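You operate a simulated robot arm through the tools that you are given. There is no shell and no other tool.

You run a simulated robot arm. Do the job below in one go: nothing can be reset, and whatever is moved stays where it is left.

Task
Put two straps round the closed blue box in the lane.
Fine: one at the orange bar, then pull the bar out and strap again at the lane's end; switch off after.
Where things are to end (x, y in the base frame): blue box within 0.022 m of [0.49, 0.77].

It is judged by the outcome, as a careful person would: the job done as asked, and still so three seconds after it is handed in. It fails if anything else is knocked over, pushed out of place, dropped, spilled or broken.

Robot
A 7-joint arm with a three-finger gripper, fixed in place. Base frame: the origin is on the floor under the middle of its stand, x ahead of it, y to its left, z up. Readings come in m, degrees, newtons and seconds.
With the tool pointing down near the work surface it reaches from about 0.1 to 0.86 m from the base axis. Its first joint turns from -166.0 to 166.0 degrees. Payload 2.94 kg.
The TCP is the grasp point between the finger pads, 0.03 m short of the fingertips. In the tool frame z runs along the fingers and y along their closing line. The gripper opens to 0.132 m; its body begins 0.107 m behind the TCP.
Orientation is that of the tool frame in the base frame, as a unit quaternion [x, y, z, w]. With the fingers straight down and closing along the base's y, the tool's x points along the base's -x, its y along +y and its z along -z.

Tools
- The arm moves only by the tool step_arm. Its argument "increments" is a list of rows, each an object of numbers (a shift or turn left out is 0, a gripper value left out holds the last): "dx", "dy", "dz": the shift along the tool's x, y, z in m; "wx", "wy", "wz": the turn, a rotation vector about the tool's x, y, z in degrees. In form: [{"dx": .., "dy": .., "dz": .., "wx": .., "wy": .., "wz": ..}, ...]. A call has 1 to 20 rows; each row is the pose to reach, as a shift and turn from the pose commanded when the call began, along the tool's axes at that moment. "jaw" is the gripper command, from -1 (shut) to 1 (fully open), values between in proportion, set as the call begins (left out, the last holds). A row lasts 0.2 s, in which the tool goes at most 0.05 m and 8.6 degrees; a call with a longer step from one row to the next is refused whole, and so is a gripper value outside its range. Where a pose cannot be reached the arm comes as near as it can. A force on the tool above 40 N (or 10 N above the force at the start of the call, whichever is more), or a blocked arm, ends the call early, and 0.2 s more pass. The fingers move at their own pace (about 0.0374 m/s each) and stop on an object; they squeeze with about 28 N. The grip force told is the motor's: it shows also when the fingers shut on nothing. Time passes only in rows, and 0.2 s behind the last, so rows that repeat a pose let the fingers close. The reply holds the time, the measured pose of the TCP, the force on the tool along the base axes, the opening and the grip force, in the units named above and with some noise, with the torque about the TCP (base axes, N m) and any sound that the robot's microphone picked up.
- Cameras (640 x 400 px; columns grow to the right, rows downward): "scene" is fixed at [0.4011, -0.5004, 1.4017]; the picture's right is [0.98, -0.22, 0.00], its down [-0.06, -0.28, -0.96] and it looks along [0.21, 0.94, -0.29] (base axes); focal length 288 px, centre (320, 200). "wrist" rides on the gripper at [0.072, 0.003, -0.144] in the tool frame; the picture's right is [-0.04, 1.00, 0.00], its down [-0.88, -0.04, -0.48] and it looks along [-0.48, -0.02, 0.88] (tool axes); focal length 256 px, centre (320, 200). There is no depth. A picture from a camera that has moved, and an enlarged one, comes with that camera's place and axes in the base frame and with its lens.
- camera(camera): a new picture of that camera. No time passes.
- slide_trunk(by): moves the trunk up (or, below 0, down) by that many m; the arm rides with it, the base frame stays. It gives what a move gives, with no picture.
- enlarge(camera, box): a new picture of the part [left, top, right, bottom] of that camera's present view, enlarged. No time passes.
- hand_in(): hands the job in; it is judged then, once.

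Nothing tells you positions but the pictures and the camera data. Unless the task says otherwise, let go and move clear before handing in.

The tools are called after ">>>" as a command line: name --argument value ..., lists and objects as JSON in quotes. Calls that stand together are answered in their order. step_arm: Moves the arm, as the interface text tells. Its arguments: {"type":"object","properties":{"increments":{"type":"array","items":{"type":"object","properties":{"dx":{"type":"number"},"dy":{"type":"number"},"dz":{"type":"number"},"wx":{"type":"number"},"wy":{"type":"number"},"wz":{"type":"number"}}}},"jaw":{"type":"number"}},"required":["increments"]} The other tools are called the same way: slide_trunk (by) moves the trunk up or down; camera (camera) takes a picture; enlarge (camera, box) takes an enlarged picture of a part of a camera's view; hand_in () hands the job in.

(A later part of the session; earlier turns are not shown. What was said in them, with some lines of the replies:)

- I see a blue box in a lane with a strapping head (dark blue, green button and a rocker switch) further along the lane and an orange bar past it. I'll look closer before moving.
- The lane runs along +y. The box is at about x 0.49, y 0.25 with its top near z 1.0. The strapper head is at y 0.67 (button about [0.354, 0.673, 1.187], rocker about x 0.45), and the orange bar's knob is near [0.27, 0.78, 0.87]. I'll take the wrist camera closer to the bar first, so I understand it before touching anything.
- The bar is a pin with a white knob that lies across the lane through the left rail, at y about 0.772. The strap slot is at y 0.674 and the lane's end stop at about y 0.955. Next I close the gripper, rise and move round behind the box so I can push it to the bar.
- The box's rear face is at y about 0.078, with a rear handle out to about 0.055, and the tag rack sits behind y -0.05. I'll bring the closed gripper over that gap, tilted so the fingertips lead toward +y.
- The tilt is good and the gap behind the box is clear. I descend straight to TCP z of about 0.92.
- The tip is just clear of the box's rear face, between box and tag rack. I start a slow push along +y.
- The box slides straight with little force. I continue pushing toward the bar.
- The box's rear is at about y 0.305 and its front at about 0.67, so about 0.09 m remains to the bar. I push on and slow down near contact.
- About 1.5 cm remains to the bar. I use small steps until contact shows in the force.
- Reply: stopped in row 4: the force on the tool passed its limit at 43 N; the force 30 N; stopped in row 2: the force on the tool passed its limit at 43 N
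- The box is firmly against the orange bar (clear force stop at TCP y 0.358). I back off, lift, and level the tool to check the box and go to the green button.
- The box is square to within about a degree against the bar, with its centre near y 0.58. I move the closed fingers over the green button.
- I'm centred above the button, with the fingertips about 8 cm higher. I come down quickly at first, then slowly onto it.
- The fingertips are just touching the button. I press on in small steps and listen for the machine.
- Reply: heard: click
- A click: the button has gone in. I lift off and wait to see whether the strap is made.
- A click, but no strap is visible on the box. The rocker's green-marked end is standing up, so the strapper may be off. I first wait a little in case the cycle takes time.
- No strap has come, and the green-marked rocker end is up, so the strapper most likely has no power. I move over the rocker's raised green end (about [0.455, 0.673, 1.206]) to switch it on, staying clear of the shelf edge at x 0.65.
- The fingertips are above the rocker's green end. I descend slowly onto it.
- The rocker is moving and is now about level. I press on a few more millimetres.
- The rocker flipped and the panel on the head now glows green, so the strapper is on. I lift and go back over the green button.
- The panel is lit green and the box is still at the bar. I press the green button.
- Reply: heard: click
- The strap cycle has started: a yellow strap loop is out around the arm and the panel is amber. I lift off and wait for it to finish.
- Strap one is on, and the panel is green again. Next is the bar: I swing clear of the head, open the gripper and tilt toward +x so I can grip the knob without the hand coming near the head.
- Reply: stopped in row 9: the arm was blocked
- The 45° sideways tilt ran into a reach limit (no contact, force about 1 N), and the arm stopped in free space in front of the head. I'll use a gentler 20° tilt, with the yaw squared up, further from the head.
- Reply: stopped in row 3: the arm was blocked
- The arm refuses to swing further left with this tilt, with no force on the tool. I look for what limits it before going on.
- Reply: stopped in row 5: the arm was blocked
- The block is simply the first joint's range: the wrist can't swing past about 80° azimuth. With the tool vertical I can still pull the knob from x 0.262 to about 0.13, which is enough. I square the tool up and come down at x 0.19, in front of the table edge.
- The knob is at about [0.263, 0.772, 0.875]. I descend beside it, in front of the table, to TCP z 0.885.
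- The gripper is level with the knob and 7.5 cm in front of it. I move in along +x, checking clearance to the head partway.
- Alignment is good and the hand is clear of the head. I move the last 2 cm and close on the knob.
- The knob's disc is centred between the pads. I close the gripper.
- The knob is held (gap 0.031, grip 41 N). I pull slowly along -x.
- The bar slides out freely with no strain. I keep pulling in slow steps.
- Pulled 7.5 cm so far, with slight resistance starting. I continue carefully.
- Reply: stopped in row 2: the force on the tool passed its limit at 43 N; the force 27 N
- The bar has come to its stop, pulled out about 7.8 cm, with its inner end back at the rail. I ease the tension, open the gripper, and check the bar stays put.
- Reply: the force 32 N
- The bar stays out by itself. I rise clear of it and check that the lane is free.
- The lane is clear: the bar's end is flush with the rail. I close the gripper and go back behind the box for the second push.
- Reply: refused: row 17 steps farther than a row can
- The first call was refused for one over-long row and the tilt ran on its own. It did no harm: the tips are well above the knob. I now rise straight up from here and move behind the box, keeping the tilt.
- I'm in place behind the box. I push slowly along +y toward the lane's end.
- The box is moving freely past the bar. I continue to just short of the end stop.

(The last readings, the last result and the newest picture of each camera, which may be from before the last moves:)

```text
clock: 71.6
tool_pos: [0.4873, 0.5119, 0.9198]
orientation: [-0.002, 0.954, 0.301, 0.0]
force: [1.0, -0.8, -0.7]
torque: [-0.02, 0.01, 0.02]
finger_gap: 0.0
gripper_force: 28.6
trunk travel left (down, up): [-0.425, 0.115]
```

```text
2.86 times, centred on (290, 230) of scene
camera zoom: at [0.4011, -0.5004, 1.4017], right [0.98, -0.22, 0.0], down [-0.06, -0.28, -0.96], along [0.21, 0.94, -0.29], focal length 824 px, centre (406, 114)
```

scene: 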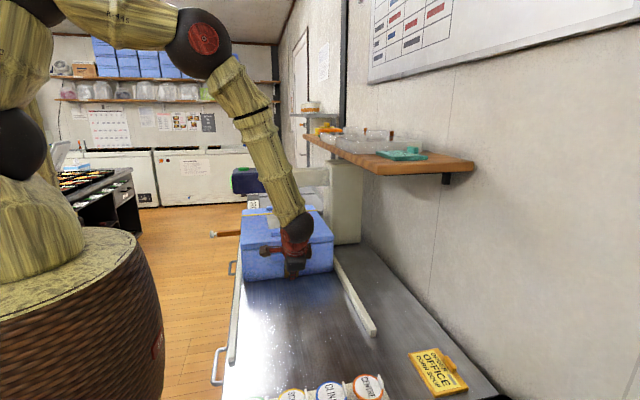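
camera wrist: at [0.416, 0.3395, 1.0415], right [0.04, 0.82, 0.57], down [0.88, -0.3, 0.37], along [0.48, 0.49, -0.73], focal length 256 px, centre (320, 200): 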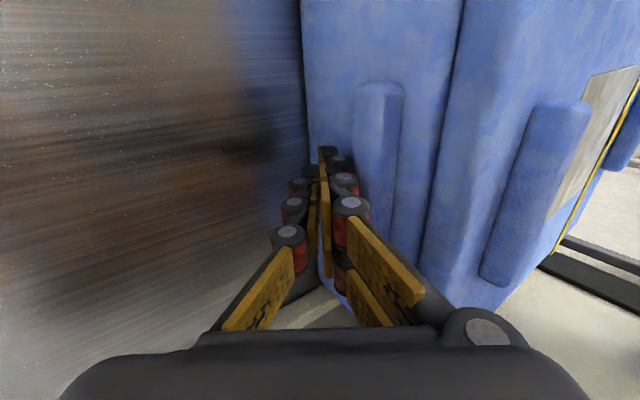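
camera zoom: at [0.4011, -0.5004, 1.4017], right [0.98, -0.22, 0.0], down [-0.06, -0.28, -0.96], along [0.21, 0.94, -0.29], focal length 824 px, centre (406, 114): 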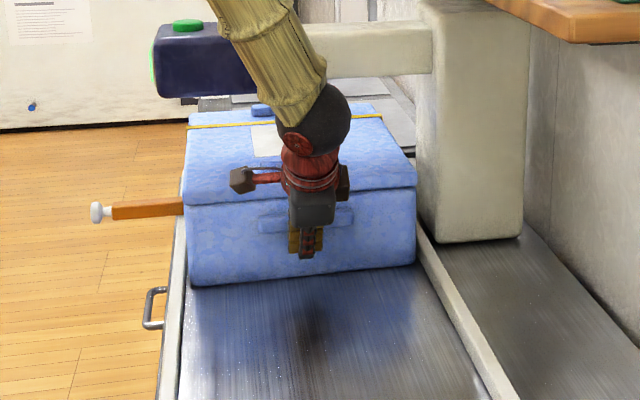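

>>> step_arm --increments '[{"dy": 0.0041, "dz": 0.0029}, {"dy": 0.0082, "dz": 0.0057}, {"dy": 0.0123, "dz": 0.0086}, {"dy": 0.0164, "dz": 0.0115}, {"dy": 0.0205, "dz": 0.0143}, {"dy": 0.0229, "dz": 0.0161}, {"dy": 0.0254, "dz": 0.0178}, {"dy": 0.0278, "dz": 0.0195}]'

>>> enlarge --camera "scene" --box '[200, 160, 380, 300]'

```text
clock: 73.4
tool_pos: [0.4874, 0.5436, 0.9188]
orientation: [-0.003, 0.954, 0.301, 0.001]
force: [-0.7, -1.4, -1.1]
torque: [0.0, -0.01, 0.02]
finger_gap: 0.0001
gripper_force: 28.2
trunk travel left (down, up): [-0.425, 0.115]
```

```text
2.86 times, centred on (290, 230) of scene
camera zoom: at [0.4011, -0.5004, 1.4017], right [0.98, -0.22, 0.0], down [-0.06, -0.28, -0.96], along [0.21, 0.94, -0.29], focal length 824 px, centre (406, 114)
```

zoom: 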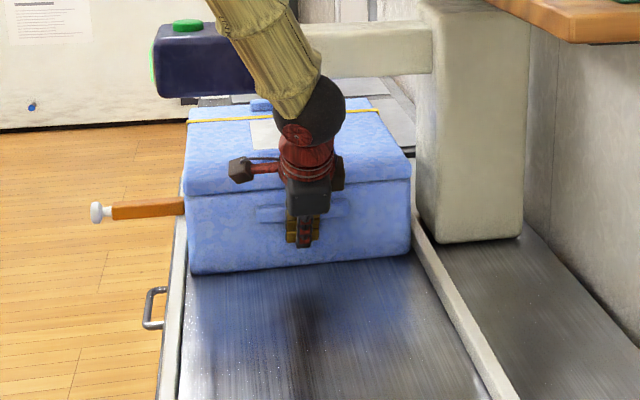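

>>> step_arm --increments '[{"dy": 0.0025, "dz": 0.0017}, {"dy": 0.0049, "dz": 0.0034}, {"dy": 0.0074, "dz": 0.0052}, {"dy": 0.0098, "dz": 0.0069}, {"dy": 0.0123, "dz": 0.0086}, {"dy": 0.0147, "dz": 0.0103}]'

>>> enlarge --camera "scene" --box '[200, 160, 380, 300]'

```text
clock: 74.3
tool_pos: [0.4869, 0.5489, 0.9134]
orientation: [0.001, 0.955, 0.296, -0.002]
force: [0.3, -12.2, -1.4]
torque: [0.17, 0.01, 0.0]
finger_gap: 0.0001
gripper_force: 28.3
trunk travel left (down, up): [-0.425, 0.115]
stopped in row 4: the force on the tool passed its limit at 48 N (the readings are from after the stop); the commanded pose is now the measured one
```

```text
2.86 times, centred on (290, 230) of scene
camera zoom: at [0.4011, -0.5004, 1.4017], right [0.98, -0.22, 0.0], down [-0.06, -0.28, -0.96], along [0.21, 0.94, -0.29], focal length 824 px, centre (406, 114)
```

zoom: 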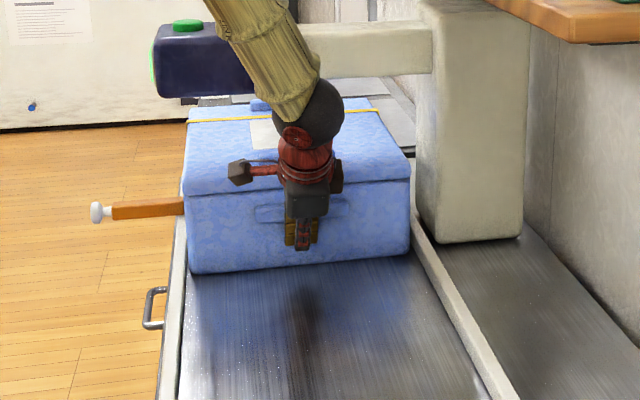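

The box is hard against the end stop, 0.19 m further on as expected. I back off, lift and level the tool.

>>> step_arm --increments '[{"dy": -0.0164, "dz": -0.0115}, {"dy": -0.0369, "dz": -0.0258}, {"dy": -0.0111, "dz": -0.0627}, {"dy": 0.0147, "dz": -0.0996}, {"dy": 0.0405, "dz": -0.1365}, {"dy": 0.0663, "dz": -0.1734}, {"dy": 0.0921, "dz": -0.2103}, {"dy": 0.1179, "dz": -0.2472, "wx": 8}, {"dy": 0.1437, "dz": -0.2841, "wx": 16}, {"dy": 0.1695, "dz": -0.321, "wx": 24}, {"dy": 0.1953, "dz": -0.3579, "wx": 30}, {"dy": 0.1953, "dz": -0.3579, "wx": 34.5}, {"dy": 0.1953, "dz": -0.3579, "wx": 34.5}]'

>>> camera --camera "wrist"

>>> enlarge --camera "scene" --box '[200, 140, 380, 280]'

```text
clock: 77.1
tool_pos: [0.486, 0.5063, 1.3238]
orientation: [0.0, 1.0, 0.002, 0.0]
force: [0.3, -0.8, 0.5]
torque: [-0.01, 0.01, 0.01]
finger_gap: 0.0
gripper_force: 28.0
trunk travel left (down, up): [-0.425, 0.115]
```

```text
taken
camera wrist: at [0.4144, 0.5084, 1.4684], right [0.04, 1.0, 0.0], down [0.88, -0.04, 0.48], along [0.48, -0.02, -0.88], focal length 256 px, centre (320, 200)
```

wrist: 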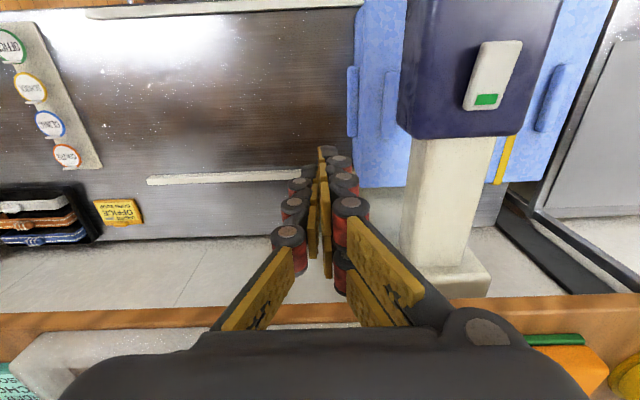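

```text
2.86 times, centred on (290, 210) of scene
camera zoom: at [0.4011, -0.5004, 1.4017], right [0.98, -0.22, 0.0], down [-0.06, -0.28, -0.96], along [0.21, 0.94, -0.29], focal length 824 px, centre (406, 171)
```

zoom: 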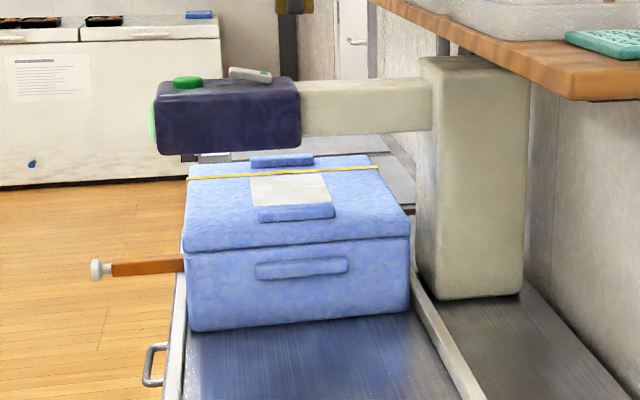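

The box rear is at y about 0.578 and the strap line at 0.674 now lies on the rear part of the box, so its centre is about [0.49, 0.77]. The panel is still green. I go over the green button for the second strap.

>>> step_arm --increments '[{"dx": 0.0265, "dy": 0.0333}, {"dx": 0.053, "dy": 0.0667}, {"dx": 0.0795, "dy": 0.1}, {"dx": 0.106, "dy": 0.1334}, {"dx": 0.1335, "dy": 0.1667}, {"dx": 0.1335, "dy": 0.1667, "dz": 0.03}, {"dx": 0.1335, "dy": 0.1667, "dz": 0.06}, {"dx": 0.1335, "dy": 0.1667, "dz": 0.085}, {"dx": 0.1335, "dy": 0.1667, "dz": 0.085}]'

>>> enlarge --camera "scene" --box '[225, 130, 345, 240]'

>>> camera --camera "wrist"

```text
clock: 79.1
tool_pos: [0.3502, 0.6716, 1.2361]
orientation: [0.0, 1.0, 0.002, 0.0]
force: [0.0, -0.1, -0.1]
torque: [0.01, -0.02, -0.02]
finger_gap: 0.0002
gripper_force: 28.0
trunk travel left (down, up): [-0.425, 0.115]
```

```text
3.64 times, centred on (285, 185) of scene
camera zoom: at [0.4011, -0.5004, 1.4017], right [0.98, -0.22, 0.0], down [-0.06, -0.28, -0.96], along [0.21, 0.94, -0.29], focal length 1049 px, centre (447, 254)
```

zoom: 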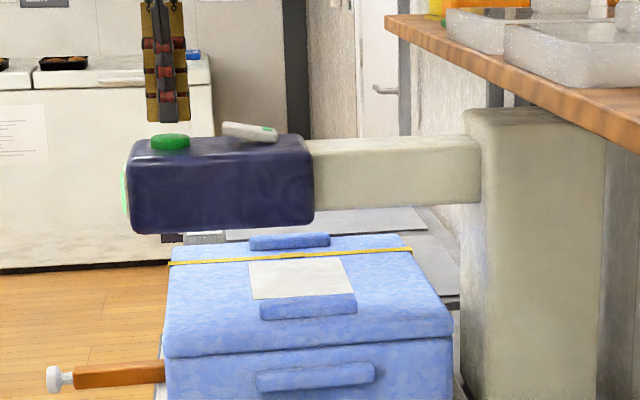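

```text
taken
camera wrist: at [0.278, 0.6761, 1.3819], right [0.04, 1.0, 0.0], down [0.88, -0.04, 0.48], along [0.48, -0.02, -0.88], focal length 256 px, centre (320, 200)
```

wrist: 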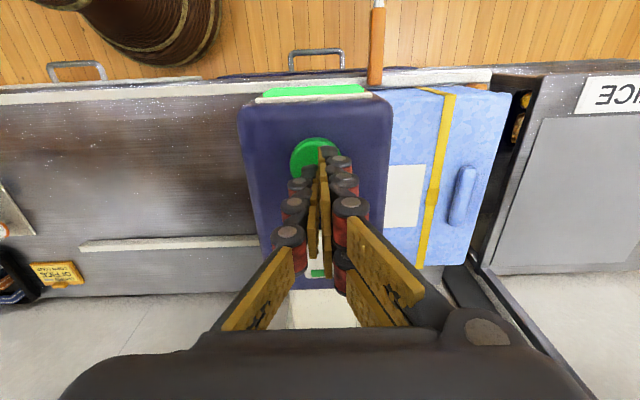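

I'm centred over the button, the panel is green, and the box is at the end stop. I press.

>>> step_arm --increments '[{"dz": 0.006}, {"dz": 0.011}, {"dz": 0.015}, {"dz": 0.018}, {"dz": 0.021}]'

>>> enlarge --camera "scene" --box '[225, 130, 345, 240]'

```text
clock: 80.3
tool_pos: [0.3521, 0.6733, 1.2178]
orientation: [0.001, 1.0, 0.002, 0.0]
force: [-1.9, 0.2, 2.6]
torque: [-0.05, 0.03, -0.01]
finger_gap: 0.0001
gripper_force: 27.8
trunk travel left (down, up): [-0.425, 0.115]
heard: click
```

```text
3.64 times, centred on (285, 185) of scene
camera zoom: at [0.4011, -0.5004, 1.4017], right [0.98, -0.22, 0.0], down [-0.06, -0.28, -0.96], along [0.21, 0.94, -0.29], focal length 1049 px, centre (447, 254)
```

zoom: 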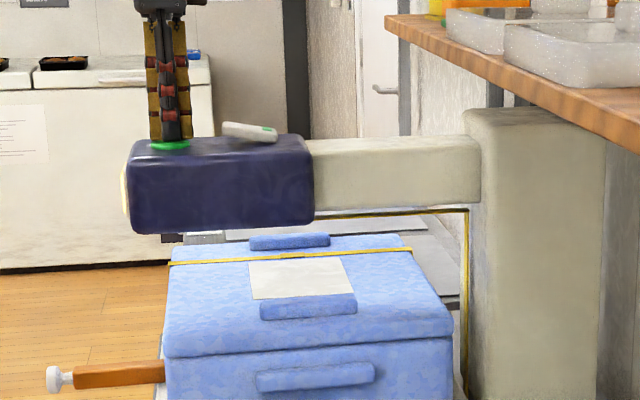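

The second cycle is running: the loop is out and the panel is amber. I lift off and wait for it to finish.

>>> step_arm --increments '[{"dz": -0.02}, {"dz": -0.05}, {"dz": -0.08}, {"dz": -0.08}, {"dz": -0.08}, {"dz": -0.08}, {"dz": -0.08}, {"dz": -0.08}, {"dz": -0.08}, {"dz": -0.08}, {"dz": -0.08}, {"dz": -0.08}, {"dz": -0.08}, {"dz": -0.08}, {"dz": -0.08}, {"dz": -0.08}, {"dz": -0.08}, {"dz": -0.08}]'

>>> enlarge --camera "scene" --box '[225, 130, 345, 240]'

>>> camera --camera "wrist"

```text
clock: 84.1
tool_pos: [0.3527, 0.6749, 1.2981]
orientation: [0.0, 1.0, 0.001, 0.0]
force: [-0.6, -0.8, 0.3]
torque: [0.03, 0.02, -0.02]
finger_gap: 0.0
gripper_force: 28.2
trunk travel left (down, up): [-0.425, 0.115]
```

```text
3.64 times, centred on (285, 185) of scene
camera zoom: at [0.4011, -0.5004, 1.4017], right [0.98, -0.22, 0.0], down [-0.06, -0.28, -0.96], along [0.21, 0.94, -0.29], focal length 1049 px, centre (447, 254)
```

zoom: 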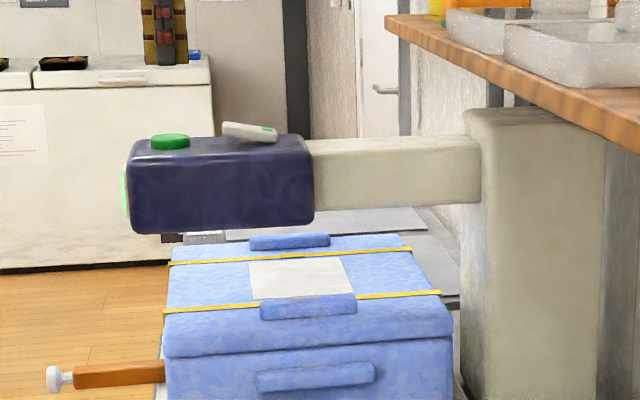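

```text
taken
camera wrist: at [0.2802, 0.6777, 1.4433], right [0.04, 1.0, 0.0], down [0.88, -0.04, 0.48], along [0.47, -0.02, -0.88], focal length 256 px, centre (320, 200)
```

wrist: 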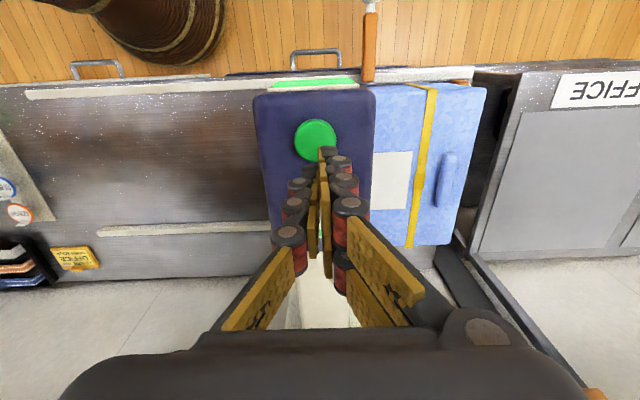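

Both straps are on and the panel is back to green. Now I switch off: the rocker's raised end is now the -x one (x about 0.41), so I move over it, staying clear of the green button.

>>> step_arm --increments '[{"dx": -0.025}, {"dx": -0.05, "dy": -0.001}, {"dx": -0.05, "dy": -0.001, "dz": 0.025}, {"dx": -0.05, "dy": -0.001, "dz": 0.045}, {"dx": -0.05, "dy": -0.001, "dz": 0.045}]'

>>> enlarge --camera "scene" --box '[225, 140, 305, 195]'

>>> camera --camera "wrist"

```text
clock: 85.3
tool_pos: [0.4036, 0.6736, 1.2534]
orientation: [0.0, 1.0, 0.002, 0.0]
force: [0.6, 0.5, -0.3]
torque: [-0.01, -0.01, -0.02]
finger_gap: 0.0
gripper_force: 27.9
trunk travel left (down, up): [-0.425, 0.115]
```

```text
7.27 times, centred on (265, 168) of scene
camera zoom: at [0.4011, -0.5004, 1.4017], right [0.98, -0.22, 0.0], down [-0.06, -0.28, -0.96], along [0.21, 0.94, -0.29], focal length 2098 px, centre (720, 436)
```

zoom: 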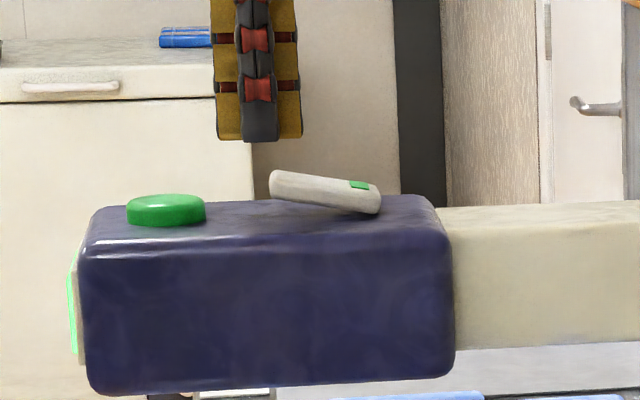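

```text
taken
camera wrist: at [0.3302, 0.6762, 1.3972], right [0.04, 1.0, 0.0], down [0.88, -0.04, 0.48], along [0.47, -0.02, -0.88], focal length 256 px, centre (320, 200)
```

wrist: 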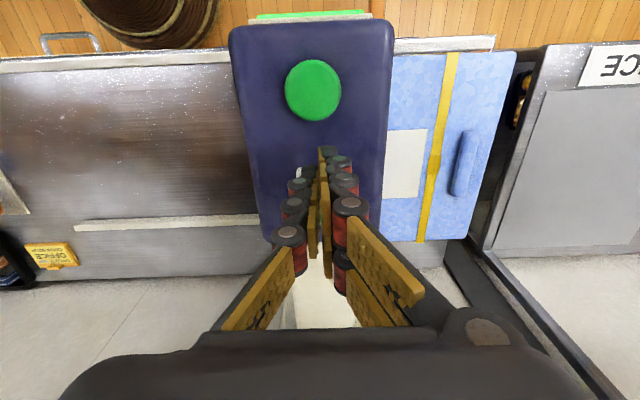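

The fingers overlap the rocker's raised end and clear the button. I press down in small steps.

>>> step_arm --increments '[{"dx": -0.002, "dz": 0.012}, {"dx": -0.002, "dz": 0.018}, {"dx": -0.002, "dz": 0.021}, {"dx": -0.002, "dz": 0.024}, {"dx": -0.002, "dz": 0.026}]'

>>> enlarge --camera "scene" --box '[225, 140, 305, 195]'

```text
clock: 86.5
tool_pos: [0.4047, 0.6724, 1.2275]
orientation: [0.0, 1.0, 0.002, 0.001]
force: [0.1, -0.4, 8.3]
torque: [0.02, -0.21, 0.0]
finger_gap: 0.0
gripper_force: 27.9
trunk travel left (down, up): [-0.425, 0.115]
```

```text
7.27 times, centred on (265, 168) of scene
camera zoom: at [0.4011, -0.5004, 1.4017], right [0.98, -0.22, 0.0], down [-0.06, -0.28, -0.96], along [0.21, 0.94, -0.29], focal length 2098 px, centre (720, 436)
```

zoom: 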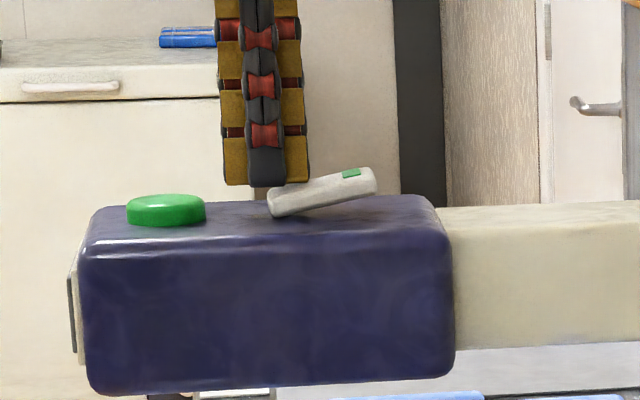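

The rocker has flipped back and the panel is dark, so the strapper is off. I lift off and retreat clear of everything, then check the final state.

>>> step_arm --increments '[{"dz": -0.03}, {"dz": -0.075}, {"dz": -0.12}, {"dz": -0.165}, {"dx": 0.045, "dy": -0.015, "dz": -0.175}, {"dx": 0.09, "dy": -0.03, "dz": -0.185}, {"dx": 0.135, "dy": -0.045, "dz": -0.19}, {"dx": 0.18, "dy": -0.06, "dz": -0.19}, {"dx": 0.22, "dy": -0.075, "dz": -0.19}, {"dx": 0.22, "dy": -0.095, "dz": -0.19}, {"dx": 0.22, "dy": -0.095, "dz": -0.19}]'

>>> camera --camera "wrist"

>>> camera --camera "scene"

>>> enlarge --camera "scene" --box '[200, 140, 380, 280]'

>>> enlarge --camera "wrist" --box '[250, 100, 500, 300]'

```text
clock: 88.9
tool_pos: [0.1838, 0.5772, 1.414]
orientation: [0.0, 1.0, 0.0, 0.001]
force: [0.6, -0.3, -0.3]
torque: [-0.02, -0.03, 0.0]
finger_gap: 0.0002
gripper_force: 28.3
trunk travel left (down, up): [-0.425, 0.115]
```

```text
taken
camera wrist: at [0.1108, 0.5802, 1.5594], right [0.04, 1.0, 0.0], down [0.88, -0.04, 0.48], along [0.48, -0.02, -0.88], focal length 256 px, centre (320, 200)
```

wrist: 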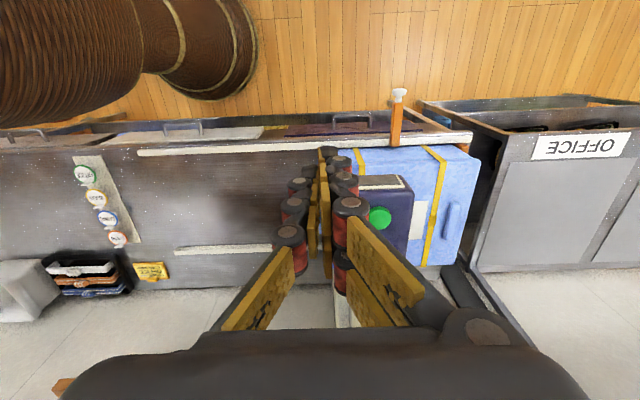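

```text
taken
```

scene: 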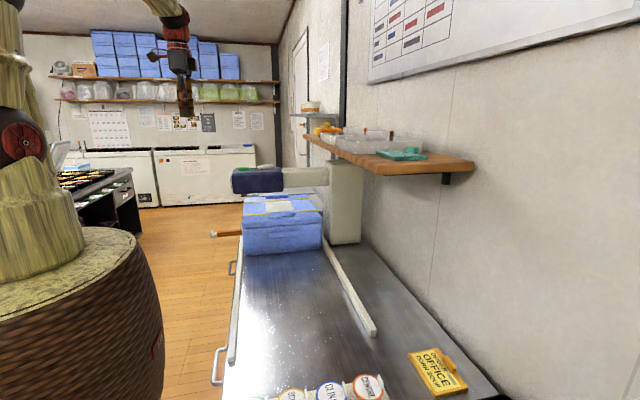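

```text
2.86 times, centred on (290, 210) of scene
camera zoom: at [0.4011, -0.5004, 1.4017], right [0.98, -0.22, 0.0], down [-0.06, -0.28, -0.96], along [0.21, 0.94, -0.29], focal length 824 px, centre (406, 171)
```

zoom: 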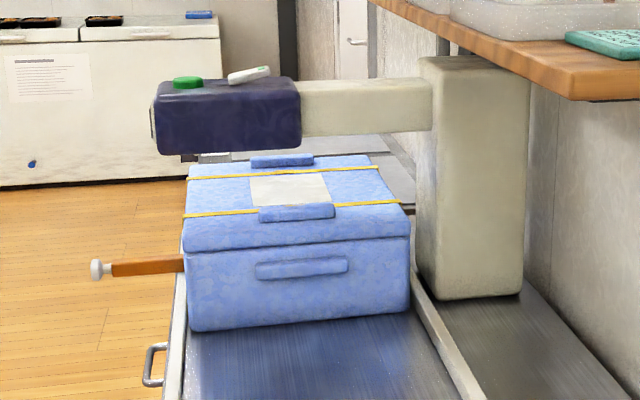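

```text
2.00 times, centred on (375, 200) of wrist
camera zoom: at [0.1108, 0.5802, 1.5594], right [0.04, 1.0, 0.0], down [0.88, -0.04, 0.48], along [0.48, -0.02, -0.88], focal length 512 px, centre (210, 200)
```

zoom: 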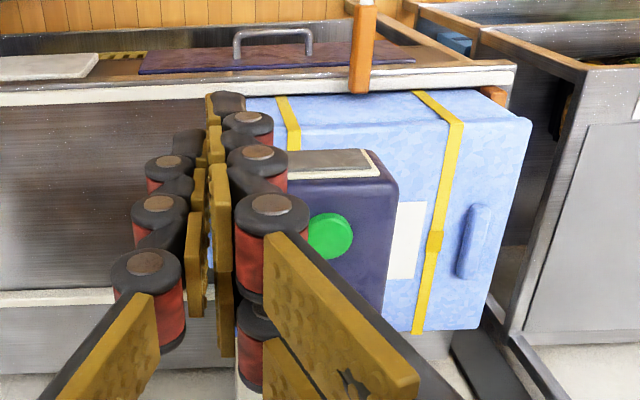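

Both straps are round the box. It sits against the lane's end stop with its centre at about [0.49, 0.765], which is within the limit. The bar is pulled out, the strapper is off, and nothing else has moved. The arm is clear and holds nothing, so I hand in.

>>> hand_in

```text
The job is handed in.
```

I put both straps round the blue box and handed the job in; no verdict has come back.

- **Box:** it stands against the lane's end stop. I put its centre at about [0.49, 0.765] from the pictures, which is inside the 0.022 m limit.
- **Straps:** the first was made with the box against the orange bar and the second at the lane's end. Both show clearly in the final pictures.
- **Bar:** I pulled it out about 7.8 cm to its own stop, and its inner end is level with the rail. It stays there by itself.
- **Strapper:** it was off at the start, so my first press of the button did nothing. I switched it on at the rocker, made both straps, then switched it off; the panel is dark.

Nothing else looks moved in the final pictures. One arm move was refused partway through, so the tilt meant to follow it ran on its own above the bar. It touched nothing.
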